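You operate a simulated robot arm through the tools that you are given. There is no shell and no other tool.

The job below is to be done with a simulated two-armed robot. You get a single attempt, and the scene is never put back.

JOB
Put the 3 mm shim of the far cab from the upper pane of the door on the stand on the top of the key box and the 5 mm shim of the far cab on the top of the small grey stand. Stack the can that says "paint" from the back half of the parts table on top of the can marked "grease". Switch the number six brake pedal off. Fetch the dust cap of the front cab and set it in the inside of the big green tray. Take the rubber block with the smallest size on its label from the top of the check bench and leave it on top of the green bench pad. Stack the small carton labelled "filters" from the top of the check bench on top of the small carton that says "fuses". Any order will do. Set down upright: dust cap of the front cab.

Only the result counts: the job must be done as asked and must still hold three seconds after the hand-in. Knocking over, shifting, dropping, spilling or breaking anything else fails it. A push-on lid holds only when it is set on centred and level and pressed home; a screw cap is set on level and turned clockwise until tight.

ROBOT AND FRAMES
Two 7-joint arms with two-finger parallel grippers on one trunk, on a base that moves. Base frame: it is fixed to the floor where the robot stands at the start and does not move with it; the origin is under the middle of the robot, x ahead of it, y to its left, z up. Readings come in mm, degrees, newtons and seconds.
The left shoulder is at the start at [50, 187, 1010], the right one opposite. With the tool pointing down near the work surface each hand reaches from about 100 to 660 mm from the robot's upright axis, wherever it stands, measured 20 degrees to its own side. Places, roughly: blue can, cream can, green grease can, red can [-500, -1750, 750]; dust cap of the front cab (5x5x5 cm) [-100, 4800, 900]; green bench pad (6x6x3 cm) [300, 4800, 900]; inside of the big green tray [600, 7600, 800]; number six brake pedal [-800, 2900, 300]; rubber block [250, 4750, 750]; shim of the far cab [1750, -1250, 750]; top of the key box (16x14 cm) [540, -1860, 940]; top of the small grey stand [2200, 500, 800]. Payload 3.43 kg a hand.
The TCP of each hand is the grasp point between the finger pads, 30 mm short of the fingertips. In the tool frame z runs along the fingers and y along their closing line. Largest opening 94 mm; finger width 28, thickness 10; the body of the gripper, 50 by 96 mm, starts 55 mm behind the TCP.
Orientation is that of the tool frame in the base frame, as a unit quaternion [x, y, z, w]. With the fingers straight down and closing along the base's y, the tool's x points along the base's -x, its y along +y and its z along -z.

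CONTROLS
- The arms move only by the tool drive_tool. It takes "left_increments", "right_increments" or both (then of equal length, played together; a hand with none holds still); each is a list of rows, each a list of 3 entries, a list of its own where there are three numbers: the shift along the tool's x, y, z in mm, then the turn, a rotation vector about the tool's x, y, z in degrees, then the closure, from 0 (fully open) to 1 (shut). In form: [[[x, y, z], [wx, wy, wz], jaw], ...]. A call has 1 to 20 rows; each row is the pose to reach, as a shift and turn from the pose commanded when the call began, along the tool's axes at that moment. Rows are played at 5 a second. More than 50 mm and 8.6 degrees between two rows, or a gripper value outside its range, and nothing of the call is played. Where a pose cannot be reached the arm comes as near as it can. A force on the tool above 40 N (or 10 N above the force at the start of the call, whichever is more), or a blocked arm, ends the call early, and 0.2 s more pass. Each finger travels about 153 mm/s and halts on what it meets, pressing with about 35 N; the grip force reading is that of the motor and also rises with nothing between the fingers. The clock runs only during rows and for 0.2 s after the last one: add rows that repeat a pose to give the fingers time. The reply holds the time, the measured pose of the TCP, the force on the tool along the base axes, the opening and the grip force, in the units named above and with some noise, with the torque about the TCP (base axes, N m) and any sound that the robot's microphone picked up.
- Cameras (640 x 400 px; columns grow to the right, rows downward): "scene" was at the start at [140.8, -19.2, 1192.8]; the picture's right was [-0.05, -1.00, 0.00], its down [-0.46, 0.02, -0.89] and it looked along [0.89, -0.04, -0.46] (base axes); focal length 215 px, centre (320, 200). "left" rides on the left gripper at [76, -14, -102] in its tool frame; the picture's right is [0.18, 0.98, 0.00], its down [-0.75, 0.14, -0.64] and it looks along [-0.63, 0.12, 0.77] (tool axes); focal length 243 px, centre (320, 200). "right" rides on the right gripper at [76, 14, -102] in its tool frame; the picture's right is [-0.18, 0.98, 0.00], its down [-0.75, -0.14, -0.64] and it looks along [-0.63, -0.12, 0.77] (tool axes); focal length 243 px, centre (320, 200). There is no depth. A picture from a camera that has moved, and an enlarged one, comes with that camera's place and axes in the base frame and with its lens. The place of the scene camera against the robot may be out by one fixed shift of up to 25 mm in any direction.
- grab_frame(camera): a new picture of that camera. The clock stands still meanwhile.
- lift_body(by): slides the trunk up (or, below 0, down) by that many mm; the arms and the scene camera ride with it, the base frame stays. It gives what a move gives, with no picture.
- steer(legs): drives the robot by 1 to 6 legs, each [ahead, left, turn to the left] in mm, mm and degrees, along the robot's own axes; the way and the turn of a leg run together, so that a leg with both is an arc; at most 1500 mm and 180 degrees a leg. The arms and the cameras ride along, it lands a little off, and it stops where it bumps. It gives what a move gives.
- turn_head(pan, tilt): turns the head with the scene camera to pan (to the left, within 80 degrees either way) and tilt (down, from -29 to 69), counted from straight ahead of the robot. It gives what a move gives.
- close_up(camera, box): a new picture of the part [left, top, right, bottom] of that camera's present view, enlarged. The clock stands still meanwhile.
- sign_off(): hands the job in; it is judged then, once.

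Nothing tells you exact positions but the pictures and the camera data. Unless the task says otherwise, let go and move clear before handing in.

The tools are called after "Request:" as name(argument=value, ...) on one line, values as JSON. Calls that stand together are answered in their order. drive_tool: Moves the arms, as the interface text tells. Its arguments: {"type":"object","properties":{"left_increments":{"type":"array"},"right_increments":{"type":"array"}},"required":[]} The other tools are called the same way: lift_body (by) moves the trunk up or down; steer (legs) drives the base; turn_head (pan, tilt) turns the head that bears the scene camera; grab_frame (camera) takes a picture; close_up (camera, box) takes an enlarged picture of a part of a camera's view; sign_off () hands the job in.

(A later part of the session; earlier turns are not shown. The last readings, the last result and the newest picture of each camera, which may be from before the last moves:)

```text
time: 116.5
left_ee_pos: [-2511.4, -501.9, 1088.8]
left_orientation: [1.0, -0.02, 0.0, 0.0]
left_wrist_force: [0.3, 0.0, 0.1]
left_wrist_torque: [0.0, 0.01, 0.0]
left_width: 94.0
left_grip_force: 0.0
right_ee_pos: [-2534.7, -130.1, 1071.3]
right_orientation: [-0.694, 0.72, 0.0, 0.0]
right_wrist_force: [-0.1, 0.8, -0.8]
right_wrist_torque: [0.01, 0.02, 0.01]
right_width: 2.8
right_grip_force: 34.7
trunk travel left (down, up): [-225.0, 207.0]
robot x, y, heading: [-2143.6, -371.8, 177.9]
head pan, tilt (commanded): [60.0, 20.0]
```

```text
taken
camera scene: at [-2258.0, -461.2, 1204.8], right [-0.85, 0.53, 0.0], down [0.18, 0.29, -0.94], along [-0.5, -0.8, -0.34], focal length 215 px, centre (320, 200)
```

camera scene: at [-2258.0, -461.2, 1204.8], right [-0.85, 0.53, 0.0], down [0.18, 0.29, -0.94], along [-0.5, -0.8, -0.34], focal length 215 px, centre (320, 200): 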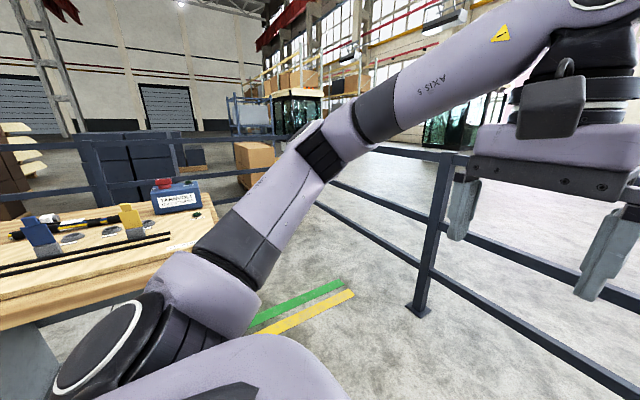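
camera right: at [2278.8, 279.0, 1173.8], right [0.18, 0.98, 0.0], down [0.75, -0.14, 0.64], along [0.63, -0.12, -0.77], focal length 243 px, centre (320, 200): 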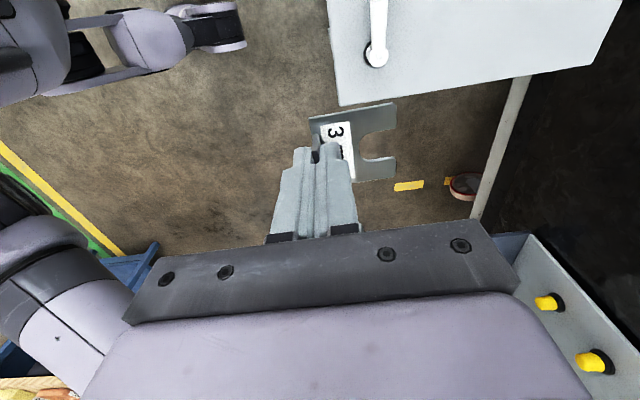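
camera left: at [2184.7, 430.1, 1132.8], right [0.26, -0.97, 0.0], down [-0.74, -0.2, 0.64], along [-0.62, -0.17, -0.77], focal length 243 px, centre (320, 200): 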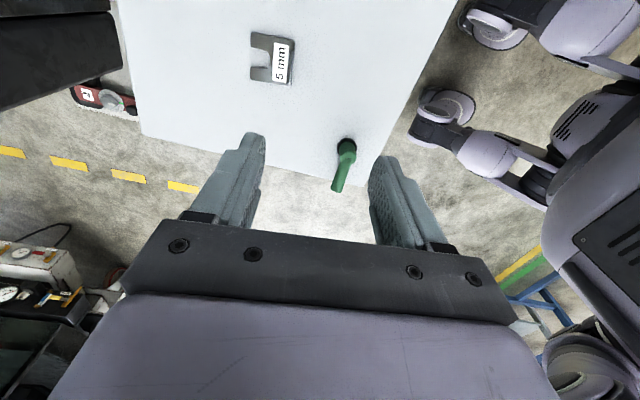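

The bench's end is near x ≈ -2270 and the railing near x ≈ -3400, leaving a gap of about 1.1 m. I turn to face -y, then slide right to x ≈ -2830 and look down the gap.

Request:
steer(legs=[[0, 0, 92.1], [0, -680, 0]])

Request:
turn_head(pan=0, tilt=25)

Request:
grab_frame(camera="scene")

```text
time: 126.8
left_ee_pos: [-2693.2, -714.0, 1089.4]
left_orientation: [0.724, 0.69, 0.0, 0.001]
left_wrist_force: [-0.7, -0.1, 0.0]
left_wrist_torque: [0.0, 0.02, 0.0]
left_width: 94.1
left_grip_force: 0.0
right_ee_pos: [-3064.3, -733.6, 1071.5]
right_orientation: [1.0, -0.022, 0.0, 0.0]
right_wrist_force: [-0.4, -0.3, -0.9]
right_wrist_torque: [-0.01, -0.03, -0.01]
right_width: 3.1
right_grip_force: 34.8
trunk travel left (down, up): [-225.0, 207.0]
robot x, y, heading: [-2823.4, -345.3, -92.7]
head pan, tilt (commanded): [60.0, 20.0]
```

```text
time: 128.1
left_ee_pos: [-2692.9, -714.3, 1089.3]
left_orientation: [0.724, 0.689, 0.0, 0.001]
left_wrist_force: [-1.2, -0.6, 0.3]
left_wrist_torque: [-0.04, -0.06, -0.03]
left_width: 94.1
left_grip_force: 0.0
right_ee_pos: [-3064.0, -733.2, 1070.8]
right_orientation: [1.0, -0.022, 0.0, 0.0]
right_wrist_force: [0.0, -0.7, -0.9]
right_wrist_torque: [0.03, 0.01, 0.02]
right_width: 3.0
right_grip_force: 35.3
trunk travel left (down, up): [-225.0, 207.0]
robot x, y, heading: [-2823.1, -346.4, -92.8]
head pan, tilt (commanded): [0.0, 25.0]
```

```text
taken
camera scene: at [-2838.1, -508.3, 1196.7], right [-1.0, 0.04, 0.0], down [0.02, 0.42, -0.91], along [-0.04, -0.91, -0.42], focal length 215 px, centre (320, 200)
```

scene: 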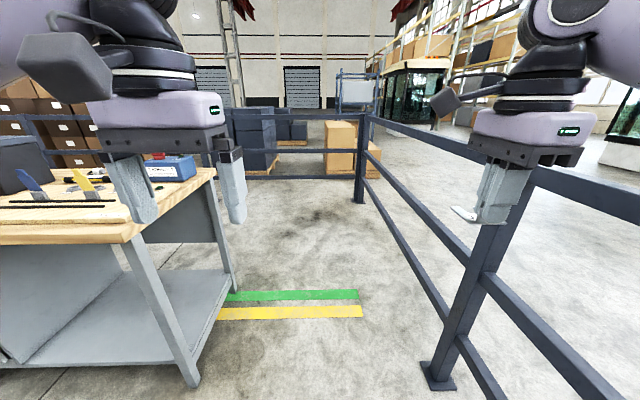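

The gap is clear to the corner at about (-3450,-3080). I drive down to y ≈ -2400, then turn left to look along the back aisle.

Request:
steer(legs=[[700, 0, 2.7], [1350, 0, 0], [0, 0, 90]])

Request:
grab_frame(camera="scene")

```text
time: 142.2
left_ee_pos: [-2443.6, -2258.4, 1088.3]
left_orientation: [-0.005, 1.0, 0.0, 0.0]
left_wrist_force: [0.2, -0.1, -0.2]
left_wrist_torque: [-0.01, -0.01, -0.02]
left_width: 94.0
left_grip_force: 0.1
right_ee_pos: [-2403.0, -2626.5, 1071.8]
right_orientation: [0.702, 0.712, 0.0, 0.0]
right_wrist_force: [0.5, -0.3, -1.3]
right_wrist_torque: [-0.03, 0.02, 0.01]
right_width: 2.7
right_grip_force: 35.2
trunk travel left (down, up): [-225.0, 207.0]
robot x, y, heading: [-2805.4, -2408.7, 0.6]
head pan, tilt (commanded): [0.0, 25.0]
```

```text
taken
camera scene: at [-2665.1, -2421.5, 1196.7], right [0.01, -1.0, 0.0], down [-0.42, -0.01, -0.91], along [0.91, 0.01, -0.42], focal length 215 px, centre (320, 200)
```

scene: 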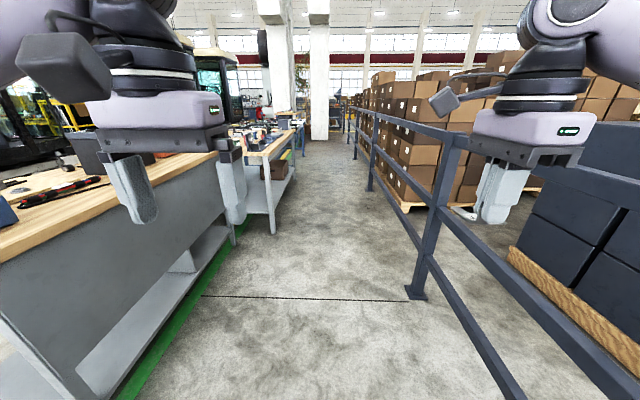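

The back aisle is clear; the parts table's back edge is near y = -1940. I drive along to x ≈ 390 and turn to face the table's key box.

Request:
steer(legs=[[1100, 0, -0.6], [1100, 0, 0], [980, 0, 0], [0, 0, 90]])

Request:
turn_head(pan=0, tilt=30)

Request:
grab_frame(camera="scene")

```text
time: 161.5
left_ee_pos: [207.1, -2079.3, 1088.4]
left_orientation: [-0.705, 0.709, 0.0, 0.0]
left_wrist_force: [0.7, 0.8, -0.2]
left_wrist_torque: [-0.01, -0.01, -0.04]
left_width: 94.4
left_grip_force: 0.0
right_ee_pos: [576.6, -2042.5, 1070.7]
right_orientation: [-0.001, 1.0, 0.0, 0.0]
right_wrist_force: [0.1, 0.6, -0.4]
right_wrist_torque: [-0.02, -0.04, 0.02]
right_width: 3.1
right_grip_force: 35.3
trunk travel left (down, up): [-225.0, 207.0]
robot x, y, heading: [352.7, -2445.1, 90.1]
head pan, tilt (commanded): [0.0, 25.0]
```

```text
time: 162.2
left_ee_pos: [206.8, -2078.7, 1088.7]
left_orientation: [-0.705, 0.709, 0.0, 0.0]
left_wrist_force: [0.6, -0.6, -0.4]
left_wrist_torque: [0.01, 0.0, 0.01]
left_width: 94.1
left_grip_force: 0.0
right_ee_pos: [577.2, -2043.4, 1071.9]
right_orientation: [0.0, 1.0, 0.0, 0.0]
right_wrist_force: [0.0, 0.2, 0.1]
right_wrist_torque: [0.01, 0.01, 0.01]
right_width: 2.9
right_grip_force: 35.2
trunk travel left (down, up): [-225.0, 207.0]
robot x, y, heading: [353.8, -2443.4, 90.4]
head pan, tilt (commanded): [0.0, 30.0]
```

```text
taken
camera scene: at [343.6, -2310.1, 1188.7], right [1.0, 0.0, 0.0], down [0.0, -0.5, -0.87], along [0.0, 0.87, -0.5], focal length 215 px, centre (320, 200)
```

scene: 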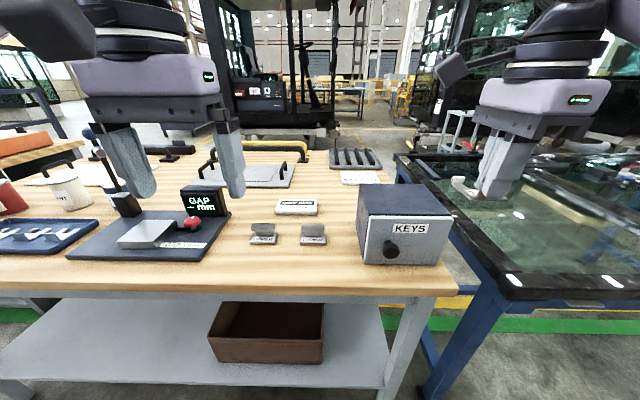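

The key box ("KEYS") is at about x 420–600, y -1970..-1836. I move the right hand over it and check with the wrist camera.

Request:
drive_tool(right_increments=[[[15, 28, 0], [0, 0, 0], 1], [[30, 56, 0], [0, 0, 0], 1], [[45, 84, 0], [0, 0, 0], 1], [[60, 110, 0], [0, 0, 0], 1], [[67, 116, 0], [0, 0, 0], 1], [[67, 116, 0], [0, 0, 0], 1]])

Request:
grab_frame(camera="right")

Request:
grab_frame(camera="scene")

```text
time: 163.6
left_ee_pos: [207.5, -2078.9, 1088.7]
left_orientation: [-0.705, 0.709, 0.0, 0.0]
left_wrist_force: [-0.7, -0.5, -0.1]
left_wrist_torque: [0.02, -0.01, -0.01]
left_width: 93.9
left_grip_force: 0.0
right_ee_pos: [508.0, -1927.3, 1072.6]
right_orientation: [0.0, 1.0, -0.001, 0.0]
right_wrist_force: [0.2, -0.5, -0.6]
right_wrist_torque: [-0.03, -0.01, 0.02]
right_width: 2.8
right_grip_force: 35.3
trunk travel left (down, up): [-225.0, 207.0]
robot x, y, heading: [348.7, -2442.5, 90.1]
head pan, tilt (commanded): [0.0, 30.0]
```

```text
taken
camera right: at [432.9, -1911.8, 1174.9], right [0.18, 0.98, 0.0], down [0.75, -0.14, 0.64], along [0.63, -0.12, -0.77], focal length 243 px, centre (320, 200)
```

right: 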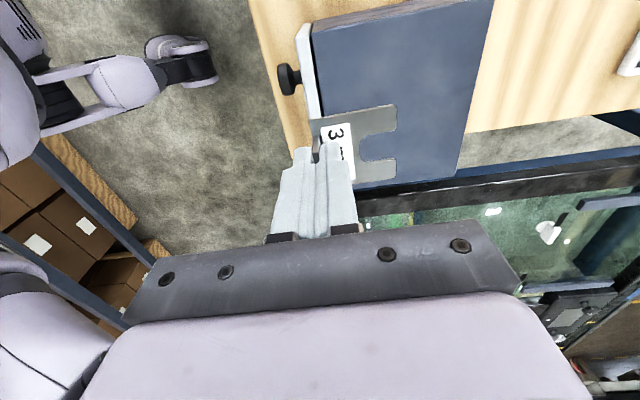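

```text
taken
camera scene: at [343.6, -2310.1, 1188.7], right [1.0, 0.0, 0.0], down [0.0, -0.5, -0.87], along [0.0, 0.87, -0.5], focal length 215 px, centre (320, 200)
```

scene: 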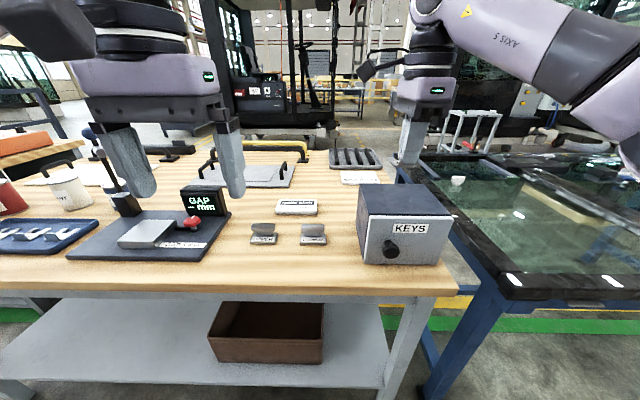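

I zoom in on the wrist view to pin down the key box's top edges and height.

Request:
close_up(camera="right", box=[270, 0, 510, 150])

Request:
close_up(camera="right", box=[290, 90, 482, 210])

Request:
close_up(camera="scene", box=[340, 170, 468, 250])

```text
2.67 times, centred on (390, 75) of right
camera zoom: at [432.9, -1911.8, 1174.9], right [0.18, 0.98, 0.0], down [0.75, -0.14, 0.64], along [0.63, -0.12, -0.77], focal length 647 px, centre (133, 533)
```

zoom: 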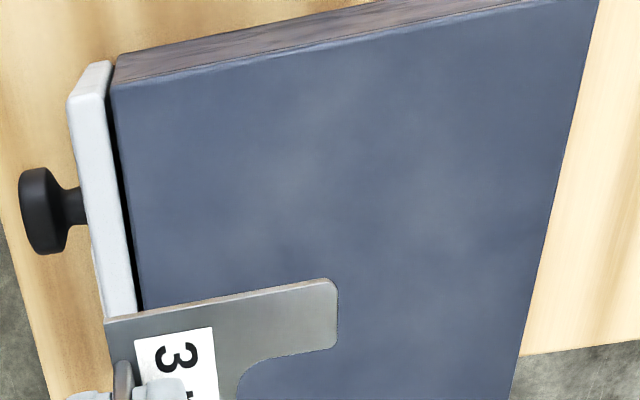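

```text
3.33 times, centred on (386, 150) of right
camera zoom: at [432.9, -1911.8, 1174.9], right [0.18, 0.98, 0.0], down [0.75, -0.14, 0.64], along [0.63, -0.12, -0.77], focal length 809 px, centre (100, 367)
```

zoom: 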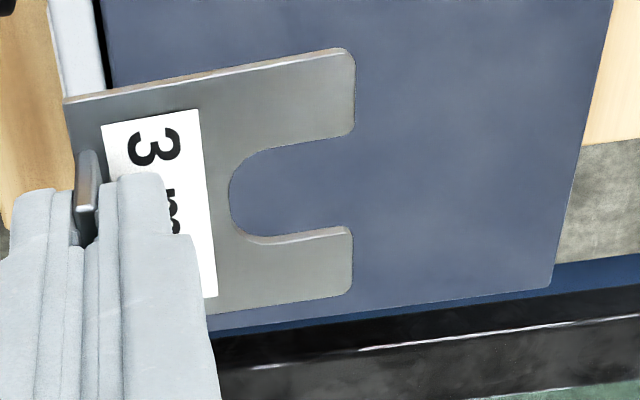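

```text
5.00 times, centred on (404, 210) of scene
camera zoom: at [343.6, -2310.1, 1188.7], right [1.0, 0.0, 0.0], down [0.0, -0.5, -0.87], along [0.0, 0.87, -0.5], focal length 1076 px, centre (-100, 150)
```

zoom: 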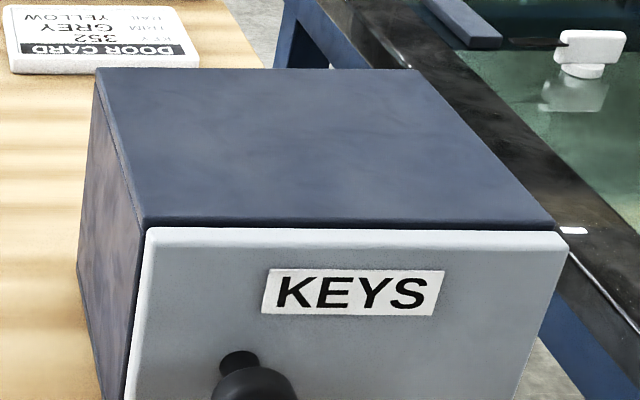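

Key box top is about x 453–618, y -1922..-1786, z ≈ 941. I move the tab to about (535,-1878) so the shim is centred, and lower to just above.

Request:
drive_tool(right_increments=[[[-13, 24, 0], [0, 0, 0], 1], [[-27, 49, 0], [0, 0, 0], 1], [[-27, 49, 25], [0, 0, 0], 1], [[-27, 49, 50], [0, 0, 0], 1], [[-27, 49, 72], [0, 0, 0], 1], [[-27, 49, 72], [0, 0, 0], 1]])

Request:
grab_frame(camera="right")

Request:
grab_frame(camera="scene")

```text
time: 164.9
left_ee_pos: [207.1, -2078.9, 1087.6]
left_orientation: [-0.706, 0.709, 0.0, 0.0]
left_wrist_force: [-0.4, -0.8, -0.2]
left_wrist_torque: [0.0, 0.0, -0.04]
left_width: 93.8
left_grip_force: 0.1
right_ee_pos: [535.5, -1878.4, 1000.7]
right_orientation: [0.0, 1.0, 0.0, 0.0]
right_wrist_force: [-0.3, -0.2, -1.3]
right_wrist_torque: [-0.03, 0.0, 0.02]
right_width: 2.9
right_grip_force: 35.0
trunk travel left (down, up): [-225.0, 207.0]
robot x, y, heading: [351.0, -2443.6, 90.3]
head pan, tilt (commanded): [0.0, 30.0]
```

```text
taken
camera right: at [460.8, -1863.6, 1102.8], right [0.18, 0.98, 0.0], down [0.75, -0.14, 0.64], along [0.63, -0.12, -0.77], focal length 243 px, centre (320, 200)
```

right: 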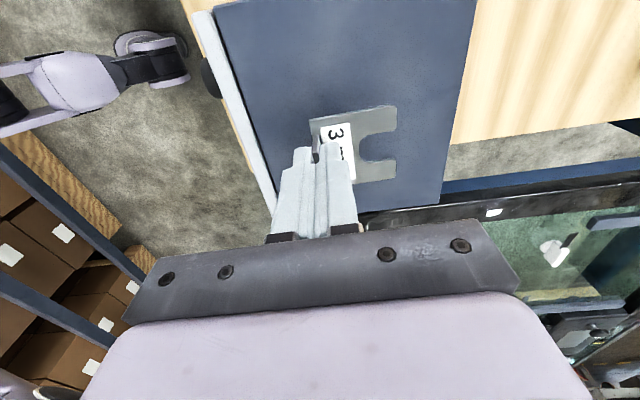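

```text
taken
camera scene: at [343.6, -2310.1, 1188.7], right [1.0, 0.0, 0.0], down [0.0, -0.5, -0.87], along [0.0, 0.87, -0.5], focal length 215 px, centre (320, 200)
```

scene: 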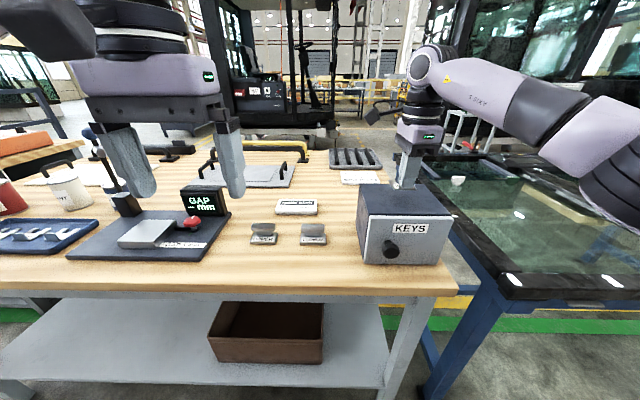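

Shim is well over the box top. Lowering in small steps.

Request:
drive_tool(right_increments=[[[0, 0, 4], [0, 0, 0], 1], [[0, 0, 8], [0, 0, 0], 1], [[0, 0, 12], [0, 0, 0], 1], [[0, 0, 14], [0, 0, 0], 1], [[0, 0, 16], [0, 0, 0], 1]])

```text
time: 166.2
left_ee_pos: [206.6, -2077.6, 1088.7]
left_orientation: [-0.706, 0.708, 0.0, 0.0]
left_wrist_force: [0.5, 0.7, -0.7]
left_wrist_torque: [0.02, -0.01, 0.0]
left_width: 93.9
left_grip_force: 0.0
right_ee_pos: [535.4, -1878.0, 983.8]
right_orientation: [0.0, 1.0, 0.001, 0.0]
right_wrist_force: [-0.6, -0.8, -0.2]
right_wrist_torque: [-0.03, 0.04, 0.0]
right_width: 3.1
right_grip_force: 34.9
trunk travel left (down, up): [-225.0, 207.0]
robot x, y, heading: [352.0, -2440.9, 90.2]
head pan, tilt (commanded): [0.0, 30.0]
```

Request:
drive_tool(right_increments=[[[0, 0, 1.5], [0, 0, 0], 1], [[0, 0, 3], [0, 0, 0], 1], [[0, 0, 4.5], [0, 0, 0], 1]])

```text
time: 166.9
left_ee_pos: [207.9, -2077.4, 1089.4]
left_orientation: [-0.705, 0.709, -0.001, -0.001]
left_wrist_force: [-0.2, 0.0, 0.2]
left_wrist_torque: [-0.01, 0.0, -0.01]
left_width: 94.1
left_grip_force: 0.1
right_ee_pos: [536.2, -1877.6, 980.0]
right_orientation: [0.0, 1.0, 0.001, 0.0]
right_wrist_force: [0.1, 0.7, -2.0]
right_wrist_torque: [0.0, -0.01, 0.0]
right_width: 3.0
right_grip_force: 35.1
trunk travel left (down, up): [-225.0, 207.0]
robot x, y, heading: [351.6, -2442.1, 90.1]
head pan, tilt (commanded): [0.0, 30.0]
```

Request:
drive_tool(right_increments=[[[0, 0, 1.5], [0, 0, 0], 1], [[0, 0, 3], [0, 0, 0], 1], [[0, 0, 4.5], [0, 0, 0], 1]])

Request:
close_up(camera="right", box=[290, 90, 418, 190])

```text
time: 167.8
left_ee_pos: [206.9, -2079.1, 1089.7]
left_orientation: [-0.706, 0.709, 0.0, 0.0]
left_wrist_force: [0.2, -0.4, 0.8]
left_wrist_torque: [0.0, 0.02, 0.0]
left_width: 94.2
left_grip_force: 0.1
right_ee_pos: [536.0, -1878.0, 974.1]
right_orientation: [0.001, 1.0, -0.001, 0.0]
right_wrist_force: [-0.8, -0.7, -0.1]
right_wrist_torque: [-0.01, 0.03, 0.01]
right_width: 2.7
right_grip_force: 35.5
trunk travel left (down, up): [-225.0, 207.0]
robot x, y, heading: [354.9, -2444.0, 90.0]
head pan, tilt (commanded): [0.0, 30.0]
```

```text
4.00 times, centred on (354, 140) of right
camera zoom: at [461.2, -1862.8, 1077.0], right [0.18, 0.98, 0.0], down [0.75, -0.14, 0.64], along [0.63, -0.12, -0.77], focal length 970 px, centre (184, 440)
```

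zoom: 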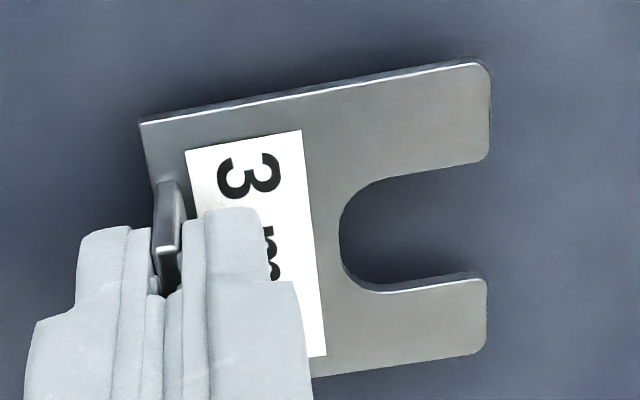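

Not touching yet; I continue lowering gently.

Request:
drive_tool(right_increments=[[[0, 0, 1.5], [0, 0, 0], 1], [[0, 0, 3], [0, 0, 0], 1], [[0, 0, 4.5], [0, 0, 0], 1], [[0, 0, 6], [0, 0, 0], 1]])

```text
time: 168.8
left_ee_pos: [207.6, -2079.7, 1089.4]
left_orientation: [-0.705, 0.709, 0.001, 0.0]
left_wrist_force: [0.2, 0.8, 0.6]
left_wrist_torque: [0.02, -0.01, -0.03]
left_width: 93.9
left_grip_force: 0.0
right_ee_pos: [536.2, -1879.4, 970.3]
right_orientation: [-0.001, 1.0, 0.001, 0.0]
right_wrist_force: [1.0, 0.4, 2.9]
right_wrist_torque: [-0.02, -0.08, -0.02]
right_width: 3.0
right_grip_force: 35.3
trunk travel left (down, up): [-225.0, 207.0]
robot x, y, heading: [352.8, -2442.4, 90.0]
head pan, tilt (commanded): [0.0, 30.0]
```

Request:
drive_tool(right_increments=[[[0, 0, 1.5], [0, 0, 0], 1], [[0, 0, 3], [0, 0, 0], 1], [[0, 0, 3], [0, 0, 0], 1]])

```text
time: 169.6
left_ee_pos: [206.3, -2080.1, 1089.6]
left_orientation: [-0.705, 0.709, 0.0, 0.001]
left_wrist_force: [-0.3, -0.2, -0.1]
left_wrist_torque: [0.01, 0.01, 0.0]
left_width: 93.9
left_grip_force: 0.1
right_ee_pos: [537.3, -1878.8, 969.2]
right_orientation: [0.0, 1.0, 0.004, 0.0]
right_wrist_force: [3.7, 4.6, 24.2]
right_wrist_torque: [0.09, -0.33, 0.0]
right_width: 2.7
right_grip_force: 35.2
trunk travel left (down, up): [-225.0, 207.0]
robot x, y, heading: [354.0, -2442.3, 90.1]
head pan, tilt (commanded): [0.0, 30.0]
```

Contact made. I ease off, open and lift away.

Request:
drive_tool(right_increments=[[[0, 0, -3], [0, 0, 0], 1], [[0, 0, -3], [0, 0, 0], 0.8], [[0, 0, -3], [0, 0, 0], 0.6], [[0, 0, -3], [0, 0, 0], 0.5], [[0, 0, -20], [0, 0, 0], 0.5], [[0, 0, -50], [0, 0, 0], 0.5], [[0, 0, -90], [0, 0, 0], 0.5], [[0, 0, -120], [0, 0, 0], 0.3]])

Request:
grab_frame(camera="right")

```text
time: 171.3
left_ee_pos: [207.0, -2079.7, 1089.0]
left_orientation: [-0.705, 0.709, 0.0, 0.001]
left_wrist_force: [-0.4, -0.1, 0.8]
left_wrist_torque: [-0.01, -0.02, 0.01]
left_width: 94.2
left_grip_force: 0.1
right_ee_pos: [536.4, -1876.7, 1085.5]
right_orientation: [-0.001, 1.0, 0.001, 0.0]
right_wrist_force: [0.7, 0.0, 0.4]
right_wrist_torque: [0.0, 0.01, 0.03]
right_width: 65.9
right_grip_force: 0.2
trunk travel left (down, up): [-225.0, 207.0]
robot x, y, heading: [353.0, -2448.0, 89.9]
head pan, tilt (commanded): [0.0, 30.0]
```

```text
taken
camera right: at [460.8, -1862.5, 1187.6], right [0.18, 0.98, 0.0], down [0.75, -0.14, 0.64], along [0.63, -0.12, -0.77], focal length 243 px, centre (320, 200)
```

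right: 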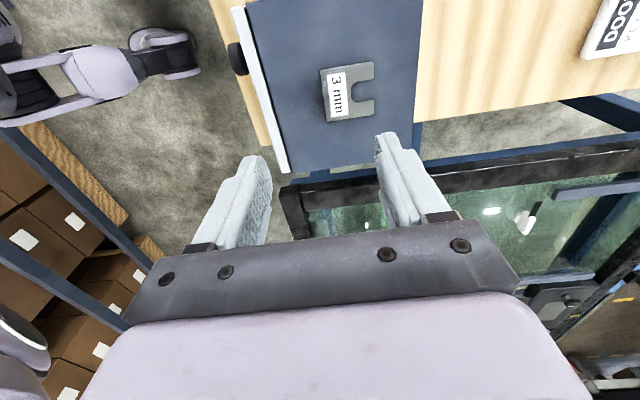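

The 3 mm shim lies on the key box. I fold the right hand back to neutral and slide along the aisle toward the cans.

Request:
drive_tool(right_increments=[[[0, -18, 0], [0, 0, -8.2], 0], [[0, -36, 0], [0, 0, -16.4], 0], [[-1, -54, 0], [0, 0, -24.6], 0], [[-2, -72, 0], [0, 0, -32.8], 0], [[-3, -90, 0], [0, 0, -41], 0], [[-3, -108, 0], [0, 0, -49.2], 0], [[-4, -126, 0], [0, 0, -57.4], 0], [[-5, -144, 0], [0, 0, -65.6], 0], [[-6, -162, 0], [0, 0, -73.8], 0], [[-7, -180, 0], [0, 0, -82], 0], [[-7, -198, 0], [0, 0, -90], 0]])

Request:
steer(legs=[[0, 950, 0]])

Request:
grab_frame(camera="scene")

```text
time: 173.8
left_ee_pos: [205.9, -2078.9, 1090.3]
left_orientation: [-0.705, 0.709, 0.0, 0.0]
left_wrist_force: [-0.4, 0.3, 0.1]
left_wrist_torque: [0.01, -0.01, -0.02]
left_width: 94.3
left_grip_force: 0.0
right_ee_pos: [543.8, -2076.7, 1084.1]
right_orientation: [0.708, -0.706, 0.0, 0.0]
right_wrist_force: [0.9, -0.1, -0.2]
right_wrist_torque: [0.01, 0.04, -0.01]
right_width: 94.1
right_grip_force: 0.1
trunk travel left (down, up): [-225.0, 207.0]
robot x, y, heading: [346.2, -2440.6, 90.0]
head pan, tilt (commanded): [0.0, 30.0]
```

```text
time: 182.4
left_ee_pos: [-740.9, -2087.1, 1089.9]
left_orientation: [0.711, -0.703, 0.0, 0.0]
left_wrist_force: [-0.5, 0.1, 0.4]
left_wrist_torque: [-0.02, -0.01, 0.0]
left_width: 93.8
left_grip_force: 0.1
right_ee_pos: [-403.8, -2082.6, 1085.8]
right_orientation: [0.712, -0.702, 0.0, 0.001]
right_wrist_force: [0.3, 0.1, -0.5]
right_wrist_torque: [0.02, 0.0, -0.04]
right_width: 94.0
right_grip_force: 0.0
trunk travel left (down, up): [-225.0, 207.0]
robot x, y, heading: [-589.1, -2450.2, 90.9]
head pan, tilt (commanded): [0.0, 30.0]
```

```text
taken
camera scene: at [-601.0, -2317.4, 1188.7], right [1.0, 0.01, 0.0], down [0.01, -0.5, -0.87], along [-0.01, 0.87, -0.5], focal length 215 px, centre (320, 200)
```

scene: 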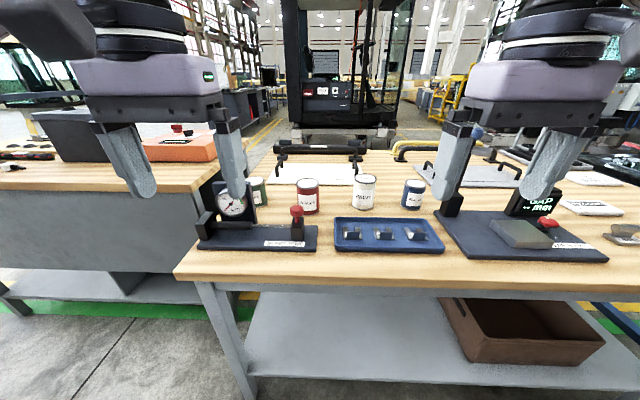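

I see the cans: green (behind the gauge), red, cream, blue from left to right. I move closer with the cream can on the right hand's side.

Request:
steer(legs=[[180, 70, -0.9]])

Request:
turn_head(pan=0, tilt=40)

Request:
grab_frame(camera="scene")

Request:
grab_frame(camera="right")

Request:
grab_frame(camera="left")

```text
time: 184.1
left_ee_pos: [-808.3, -1904.9, 1088.8]
left_orientation: [-0.704, 0.71, 0.001, 0.0]
left_wrist_force: [-0.4, 0.0, -0.1]
left_wrist_torque: [0.01, -0.02, -0.05]
left_width: 93.9
left_grip_force: 0.0
right_ee_pos: [-470.5, -1904.8, 1084.9]
right_orientation: [0.707, -0.707, 0.001, 0.0]
right_wrist_force: [0.0, 0.6, -0.1]
right_wrist_torque: [0.04, 0.0, -0.05]
right_width: 93.9
right_grip_force: 0.1
trunk travel left (down, up): [-225.0, 207.0]
robot x, y, heading: [-662.0, -2272.4, 89.6]
head pan, tilt (commanded): [0.0, 30.0]
stopped in leg 1: the robot was blocked; the commanded pose is now the measured one
```

```text
time: 184.8
left_ee_pos: [-807.6, -1905.5, 1088.8]
left_orientation: [-0.705, 0.709, 0.0, -0.001]
left_wrist_force: [-0.1, 0.2, 0.0]
left_wrist_torque: [0.01, 0.0, -0.02]
left_width: 94.1
left_grip_force: 0.0
right_ee_pos: [-470.1, -1904.6, 1084.8]
right_orientation: [-0.707, 0.708, 0.0, 0.0]
right_wrist_force: [-0.1, 0.2, -0.5]
right_wrist_torque: [-0.02, 0.01, 0.02]
right_width: 93.9
right_grip_force: 0.0
trunk travel left (down, up): [-225.0, 207.0]
robot x, y, heading: [-659.7, -2272.5, 90.0]
head pan, tilt (commanded): [0.0, 40.0]
```

```text
taken
camera scene: at [-671.1, -2143.1, 1173.4], right [1.0, 0.0, 0.0], down [0.0, -0.64, -0.77], along [0.0, 0.77, -0.64], focal length 215 px, centre (320, 200)
```

scene: 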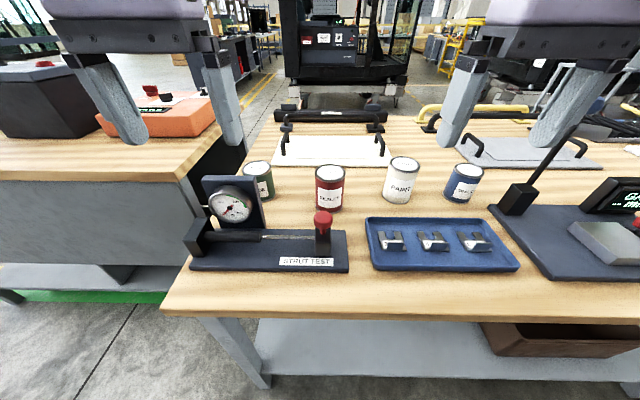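

```text
taken
camera right: at [-484.4, -1980.4, 1187.2], right [-0.98, 0.19, 0.0], down [0.14, 0.75, 0.64], along [0.12, 0.63, -0.77], focal length 243 px, centre (320, 200)
```

right: 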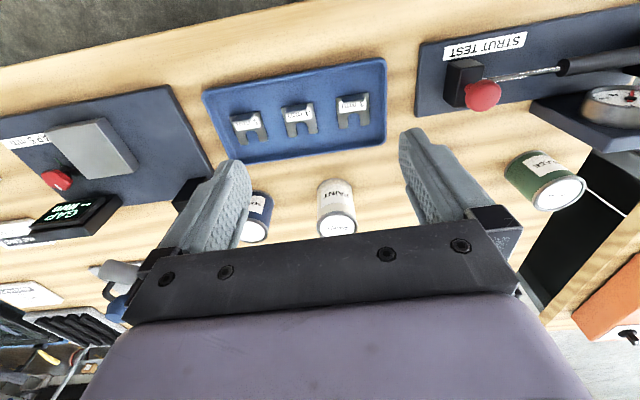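

```text
taken
camera left: at [-793.5, -1982.0, 1192.1], right [-0.98, -0.18, 0.0], down [-0.14, 0.75, 0.64], along [-0.11, 0.63, -0.77], focal length 243 px, centre (320, 200)
```

left: 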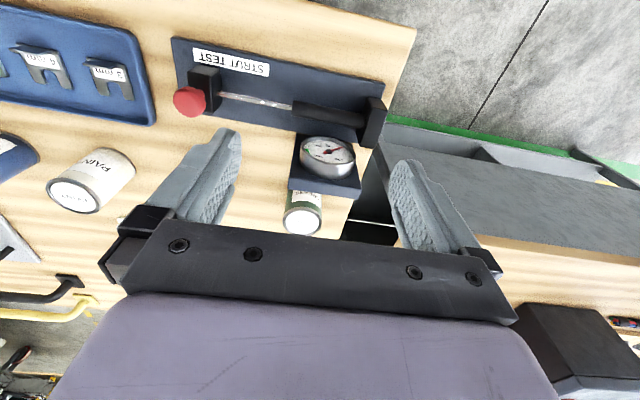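

The base touched the table edge; nothing seems moved. I back off a little and zoom on the cans for exact positions.

Request:
steer(legs=[[-15, 0, 0]])

Request:
close_up(camera="right", box=[290, 160, 386, 240])

Request:
close_up(camera="right", box=[490, 140, 602, 220])

Request:
close_up(camera="left", box=[30, 135, 150, 225])

Request:
close_up(camera="left", box=[260, 120, 380, 240])

```text
time: 185.6
left_ee_pos: [-807.3, -1921.3, 1087.7]
left_orientation: [-0.705, 0.709, 0.0, 0.0]
left_wrist_force: [-0.3, -0.5, 0.0]
left_wrist_torque: [0.02, 0.03, -0.01]
left_width: 94.1
left_grip_force: 0.0
right_ee_pos: [-471.0, -1920.8, 1085.5]
right_orientation: [-0.707, 0.707, 0.0, 0.0]
right_wrist_force: [1.0, -0.2, -0.4]
right_wrist_torque: [-0.01, 0.0, -0.01]
right_width: 93.9
right_grip_force: 0.0
trunk travel left (down, up): [-225.0, 207.0]
robot x, y, heading: [-660.3, -2290.8, 90.0]
head pan, tilt (commanded): [0.0, 40.0]
```

```text
5.00 times, centred on (338, 200) of right
camera zoom: at [-484.4, -1995.6, 1187.3], right [-0.98, 0.19, 0.0], down [0.14, 0.75, 0.64], along [0.12, 0.63, -0.77], focal length 1213 px, centre (230, 200)
```

zoom: 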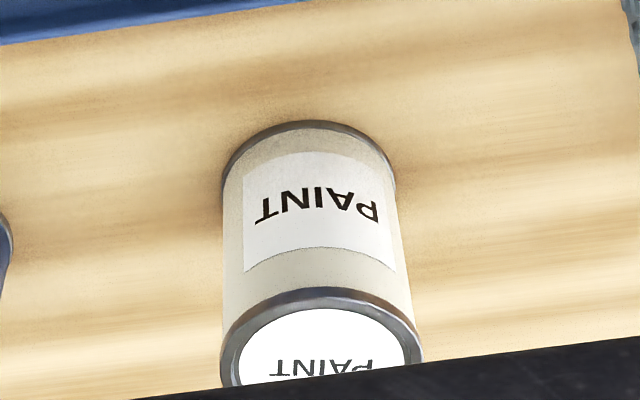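

```text
5.00 times, centred on (546, 180) of right
camera zoom: at [-484.4, -1995.6, 1187.3], right [-0.98, 0.19, 0.0], down [0.14, 0.75, 0.64], along [0.12, 0.63, -0.77], focal length 1213 px, centre (-810, 300)
```

zoom: 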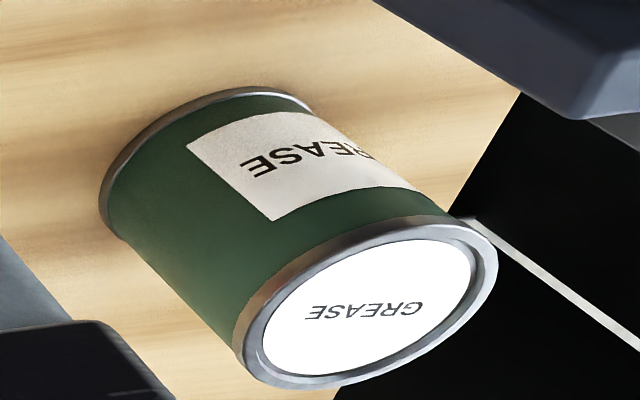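

```text
4.44 times, centred on (90, 180) of left
camera zoom: at [-793.5, -1997.2, 1192.2], right [-0.98, -0.18, 0.0], down [-0.14, 0.75, 0.64], along [-0.11, 0.63, -0.77], focal length 1078 px, centre (1342, 289)
```

zoom: 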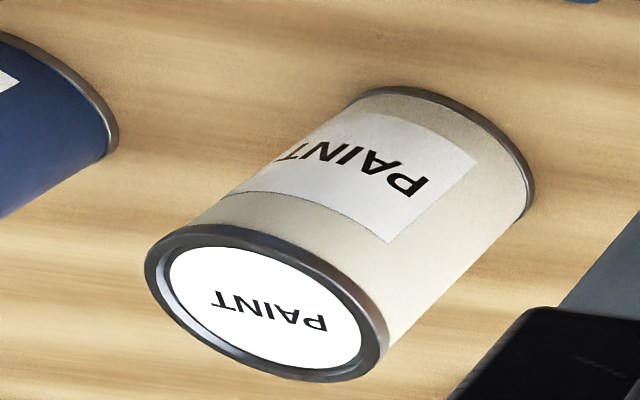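

```text
3.33 times, centred on (320, 180) of left
camera zoom: at [-793.5, -1997.2, 1192.2], right [-0.98, -0.18, 0.0], down [-0.14, 0.75, 0.64], along [-0.11, 0.63, -0.77], focal length 809 px, centre (320, 267)
```

zoom: 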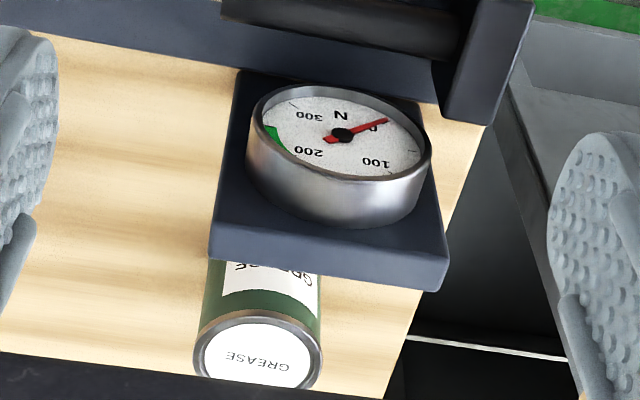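

Paint can: centre ≈ (-459,-1679), top z ≈ 896, Ø≈71; grease can: centre ≈ (-818,-1674), top ≈ 882. I raise the trunk for better reach and bring the right hand above the paint can.

Request:
lift_body(by=130)

Request:
drive_tool(right_increments=[[[-20, 0, 25], [0, 0, 0], 0], [[-40, -3, 55], [0, 0, 0], 0], [[-60, -6, 90], [0, 0, 0], 0], [[-80, -8, 125], [0, 0, 0], 0], [[-105, -10, 160], [0, 0, 0], 0], [[-130, -12, 195], [0, 0, 0], 0], [[-155, -12, 230], [0, 0, 0], 0], [[-180, -12, 255], [0, 0, 0], 0], [[-205, -12, 265], [0, 0, 0], 0], [[-225, -12, 265], [0, 0, 0], 0], [[-225, -12, 265], [0, 0, 0], 0]])

Request:
grab_frame(camera="right")

Request:
grab_frame(camera="scene")

```text
time: 187.2
left_ee_pos: [-808.1, -1918.9, 1218.2]
left_orientation: [-0.705, 0.709, -0.001, 0.001]
left_wrist_force: [-0.5, 0.1, 0.2]
left_wrist_torque: [0.0, 0.01, -0.01]
left_width: 94.0
left_grip_force: 0.1
right_ee_pos: [-470.7, -1919.5, 1214.4]
right_orientation: [-0.706, 0.708, -0.001, -0.001]
right_wrist_force: [0.5, 0.9, 0.0]
right_wrist_torque: [-0.01, 0.01, 0.03]
right_width: 94.1
right_grip_force: 0.1
trunk travel left (down, up): [-355.0, 77.0]
robot x, y, heading: [-661.9, -2285.3, 90.0]
head pan, tilt (commanded): [0.0, 40.0]
```

```text
time: 189.6
left_ee_pos: [-807.5, -1920.4, 1219.7]
left_orientation: [-0.704, 0.71, -0.001, 0.0]
left_wrist_force: [0.0, -0.6, 0.2]
left_wrist_torque: [-0.04, 0.01, -0.02]
left_width: 93.9
left_grip_force: 0.0
right_ee_pos: [-458.9, -1693.6, 950.8]
right_orientation: [-0.707, 0.708, 0.0, 0.0]
right_wrist_force: [-0.4, -0.1, -0.5]
right_wrist_torque: [0.03, -0.02, 0.01]
right_width: 94.2
right_grip_force: 0.1
trunk travel left (down, up): [-355.0, 77.0]
robot x, y, heading: [-665.3, -2288.1, 90.0]
head pan, tilt (commanded): [0.0, 40.0]
```

```text
taken
camera right: at [-472.1, -1769.0, 1052.7], right [-0.98, 0.19, 0.0], down [0.14, 0.75, 0.64], along [0.12, 0.63, -0.77], focal length 243 px, centre (320, 200)
```

right: 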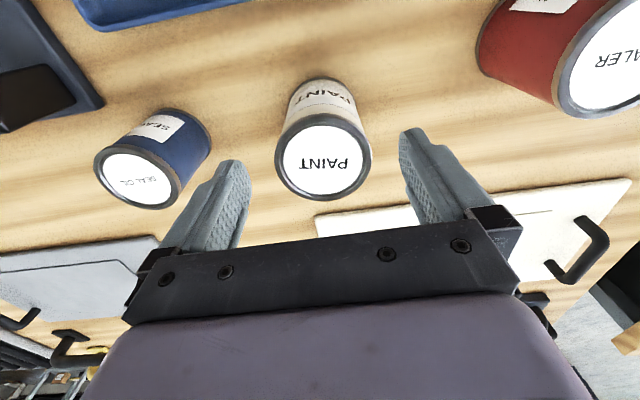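

```text
taken
camera scene: at [-671.0, -2158.0, 1303.4], right [1.0, 0.0, 0.0], down [0.0, -0.64, -0.77], along [0.0, 0.77, -0.64], focal length 215 px, centre (320, 200)
```

scene: 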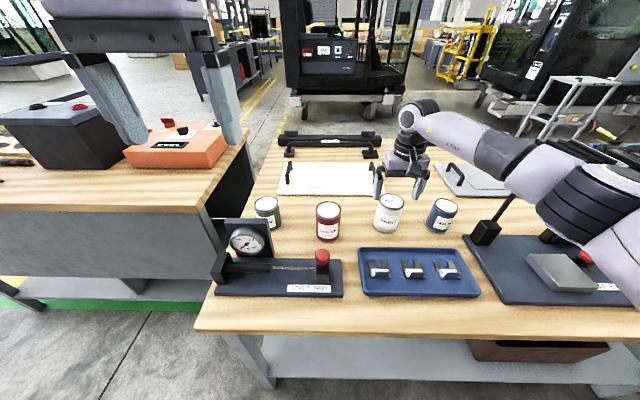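

The can is centred between the fingers laterally; it's 13 mm further ahead. I move over it, descend and grip.

Request:
drive_tool(right_increments=[[[-7, 0, 10], [0, 0, 0], 0], [[-13, 0, 25], [0, 0, 0], 0], [[-13, 0, 45], [0, 0, 0], 0], [[-13, 0, 65], [0, 0, 0], 0], [[-13, 0, 85], [0, 0, 0], 0], [[-13, 0, 85], [0, 0, 0], 0]])

Request:
grab_frame(camera="right")

```text
time: 191.0
left_ee_pos: [-807.9, -1920.4, 1219.4]
left_orientation: [-0.704, 0.71, 0.0, 0.0]
left_wrist_force: [-0.6, -0.9, 0.1]
left_wrist_torque: [-0.03, -0.03, -0.01]
left_width: 93.8
left_grip_force: 0.0
right_ee_pos: [-458.4, -1681.3, 864.5]
right_orientation: [-0.706, 0.708, 0.0, -0.001]
right_wrist_force: [0.6, 0.1, -1.3]
right_wrist_torque: [-0.01, -0.01, 0.02]
right_width: 93.9
right_grip_force: 0.1
trunk travel left (down, up): [-355.0, 77.0]
robot x, y, heading: [-665.2, -2286.6, 89.7]
head pan, tilt (commanded): [0.0, 40.0]
```

```text
taken
camera right: at [-471.9, -1756.8, 967.0], right [-0.98, 0.19, 0.0], down [0.14, 0.75, 0.64], along [0.12, 0.63, -0.77], focal length 243 px, centre (320, 200)
```

right: 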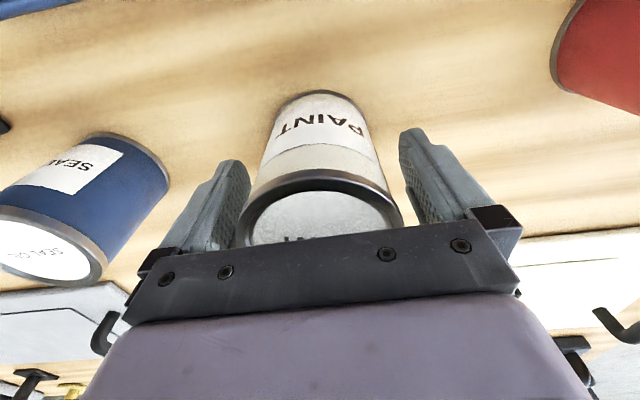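

Well centred. Gripping and lifting a little.

Request:
drive_tool(right_increments=[[[0, 0, 0], [0, 0, 0], 0.3], [[0, 0, 0], [0, 0, 0], 0.6], [[0, 0, 0], [0, 0, 0], 0.6], [[0, 0, 0], [0, 0, 0], 0.6], [[0, 0, -5], [0, 0, 0], 0.6], [[0, 0, -15], [0, 0, 0], 0.6], [[0, 0, -30], [0, 0, 0], 0.6], [[0, 0, -30], [0, 0, 0], 0.6]])

```text
time: 192.8
left_ee_pos: [-807.2, -1920.3, 1218.7]
left_orientation: [-0.705, 0.71, 0.0, 0.0]
left_wrist_force: [-0.6, 0.4, 0.3]
left_wrist_torque: [-0.01, -0.02, -0.02]
left_width: 94.0
left_grip_force: 0.0
right_ee_pos: [-457.8, -1679.3, 894.7]
right_orientation: [-0.706, 0.708, -0.001, 0.0]
right_wrist_force: [0.4, 0.8, -3.4]
right_wrist_torque: [-0.01, 0.0, -0.01]
right_width: 74.6
right_grip_force: 35.2
trunk travel left (down, up): [-355.0, 77.0]
robot x, y, heading: [-660.5, -2285.8, 90.0]
head pan, tilt (commanded): [0.0, 40.0]
```

The paint can is held (Ø 74.6 mm). I lift it, pull it back clear of the others, and raise it.

Request:
drive_tool(right_increments=[[[10, 0, -35], [0, 0, 0], 0.6], [[40, 0, -70], [0, 0, 0], 0.6], [[75, 0, -100], [0, 0, 0], 0.6], [[110, 0, -130], [0, 0, 0], 0.6], [[145, 0, -160], [0, 0, 0], 0.6], [[180, 0, -190], [0, 0, 0], 0.6], [[200, 0, -210], [0, 0, 0], 0.6], [[200, 0, -210], [0, 0, 0], 0.6]])

Request:
steer(legs=[[0, 350, 0]])

Request:
grab_frame(camera="right")

Request:
grab_frame(camera="scene")

```text
time: 194.6
left_ee_pos: [-806.5, -1921.0, 1219.0]
left_orientation: [-0.705, 0.71, 0.0, 0.0]
left_wrist_force: [0.5, -0.5, 0.6]
left_wrist_torque: [-0.01, -0.01, 0.03]
left_width: 94.0
left_grip_force: 0.0
right_ee_pos: [-459.0, -1882.5, 1104.3]
right_orientation: [-0.706, 0.708, 0.0, 0.0]
right_wrist_force: [-0.3, 0.2, -3.0]
right_wrist_torque: [0.01, 0.05, -0.01]
right_width: 74.8
right_grip_force: 34.7
trunk travel left (down, up): [-355.0, 77.0]
robot x, y, heading: [-661.9, -2284.6, 89.9]
head pan, tilt (commanded): [0.0, 40.0]
```

```text
time: 198.2
left_ee_pos: [-1156.4, -1919.4, 1217.9]
left_orientation: [-0.705, 0.71, 0.0, 0.001]
left_wrist_force: [-0.2, -0.6, 0.6]
left_wrist_torque: [-0.01, 0.0, -0.01]
left_width: 94.2
left_grip_force: 0.1
right_ee_pos: [-808.1, -1881.4, 1105.8]
right_orientation: [-0.707, 0.708, 0.0, 0.0]
right_wrist_force: [-0.1, 0.0, -4.2]
right_wrist_torque: [0.02, -0.02, -0.03]
right_width: 74.3
right_grip_force: 34.9
trunk travel left (down, up): [-355.0, 77.0]
robot x, y, heading: [-1008.7, -2285.1, 89.9]
head pan, tilt (commanded): [0.0, 40.0]
```

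```text
taken
camera right: at [-822.2, -1956.9, 1207.2], right [-0.98, 0.19, 0.0], down [0.14, 0.75, 0.64], along [0.12, 0.63, -0.77], focal length 243 px, centre (320, 200)
```

right: 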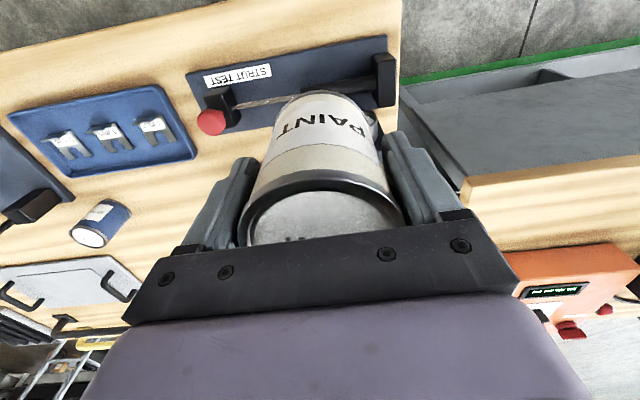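

```text
taken
camera scene: at [-1020.4, -2156.9, 1303.3], right [1.0, 0.0, 0.0], down [0.0, -0.64, -0.77], along [0.0, 0.77, -0.64], focal length 215 px, centre (320, 200)
```

scene: 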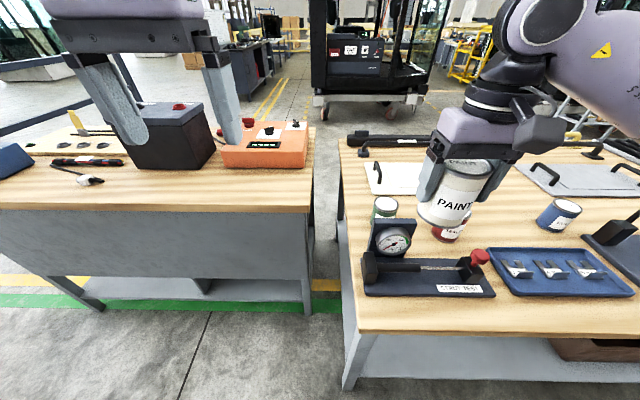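

Now I look from the left wrist camera toward the grease can to re-measure it from here.

Request:
grab_frame(camera="left")

Request:
close_up(camera="scene", box=[340, 130, 520, 290])

```text
taken
camera left: at [-1142.8, -1995.7, 1322.0], right [-0.98, -0.18, 0.0], down [-0.14, 0.75, 0.64], along [-0.11, 0.63, -0.77], focal length 243 px, centre (320, 200)
```

left: 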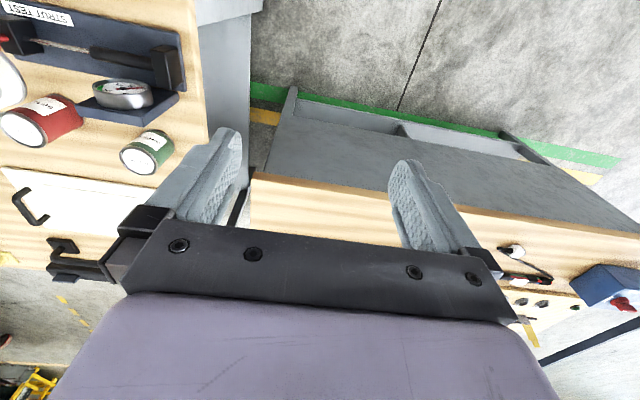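

```text
2.50 times, centred on (430, 210) of scene
camera zoom: at [-1020.4, -2156.9, 1303.3], right [1.0, 0.0, 0.0], down [0.0, -0.64, -0.77], along [0.0, 0.77, -0.64], focal length 538 px, centre (45, 175)
```

zoom: 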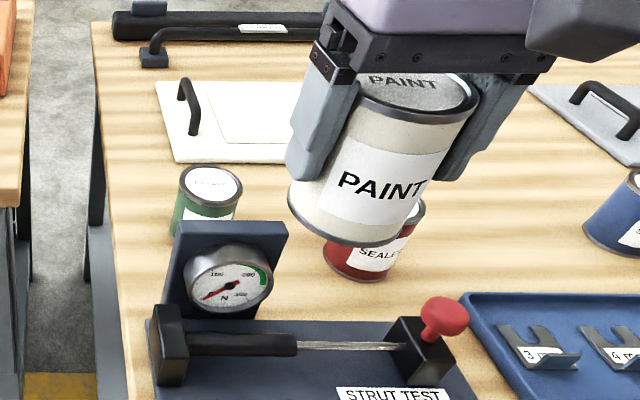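

Request:
close_up(camera="left", box=[110, 120, 190, 180])

```text
6.67 times, centred on (150, 150) of left
camera zoom: at [-1142.8, -1995.7, 1322.0], right [-0.98, -0.18, 0.0], down [-0.14, 0.75, 0.64], along [-0.11, 0.63, -0.77], focal length 1618 px, centre (1453, 533)
```

zoom: 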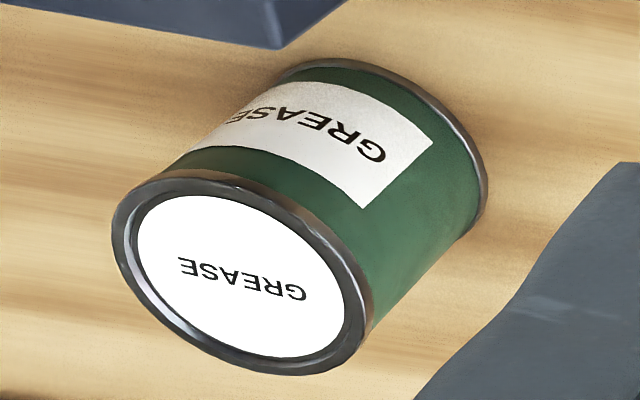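

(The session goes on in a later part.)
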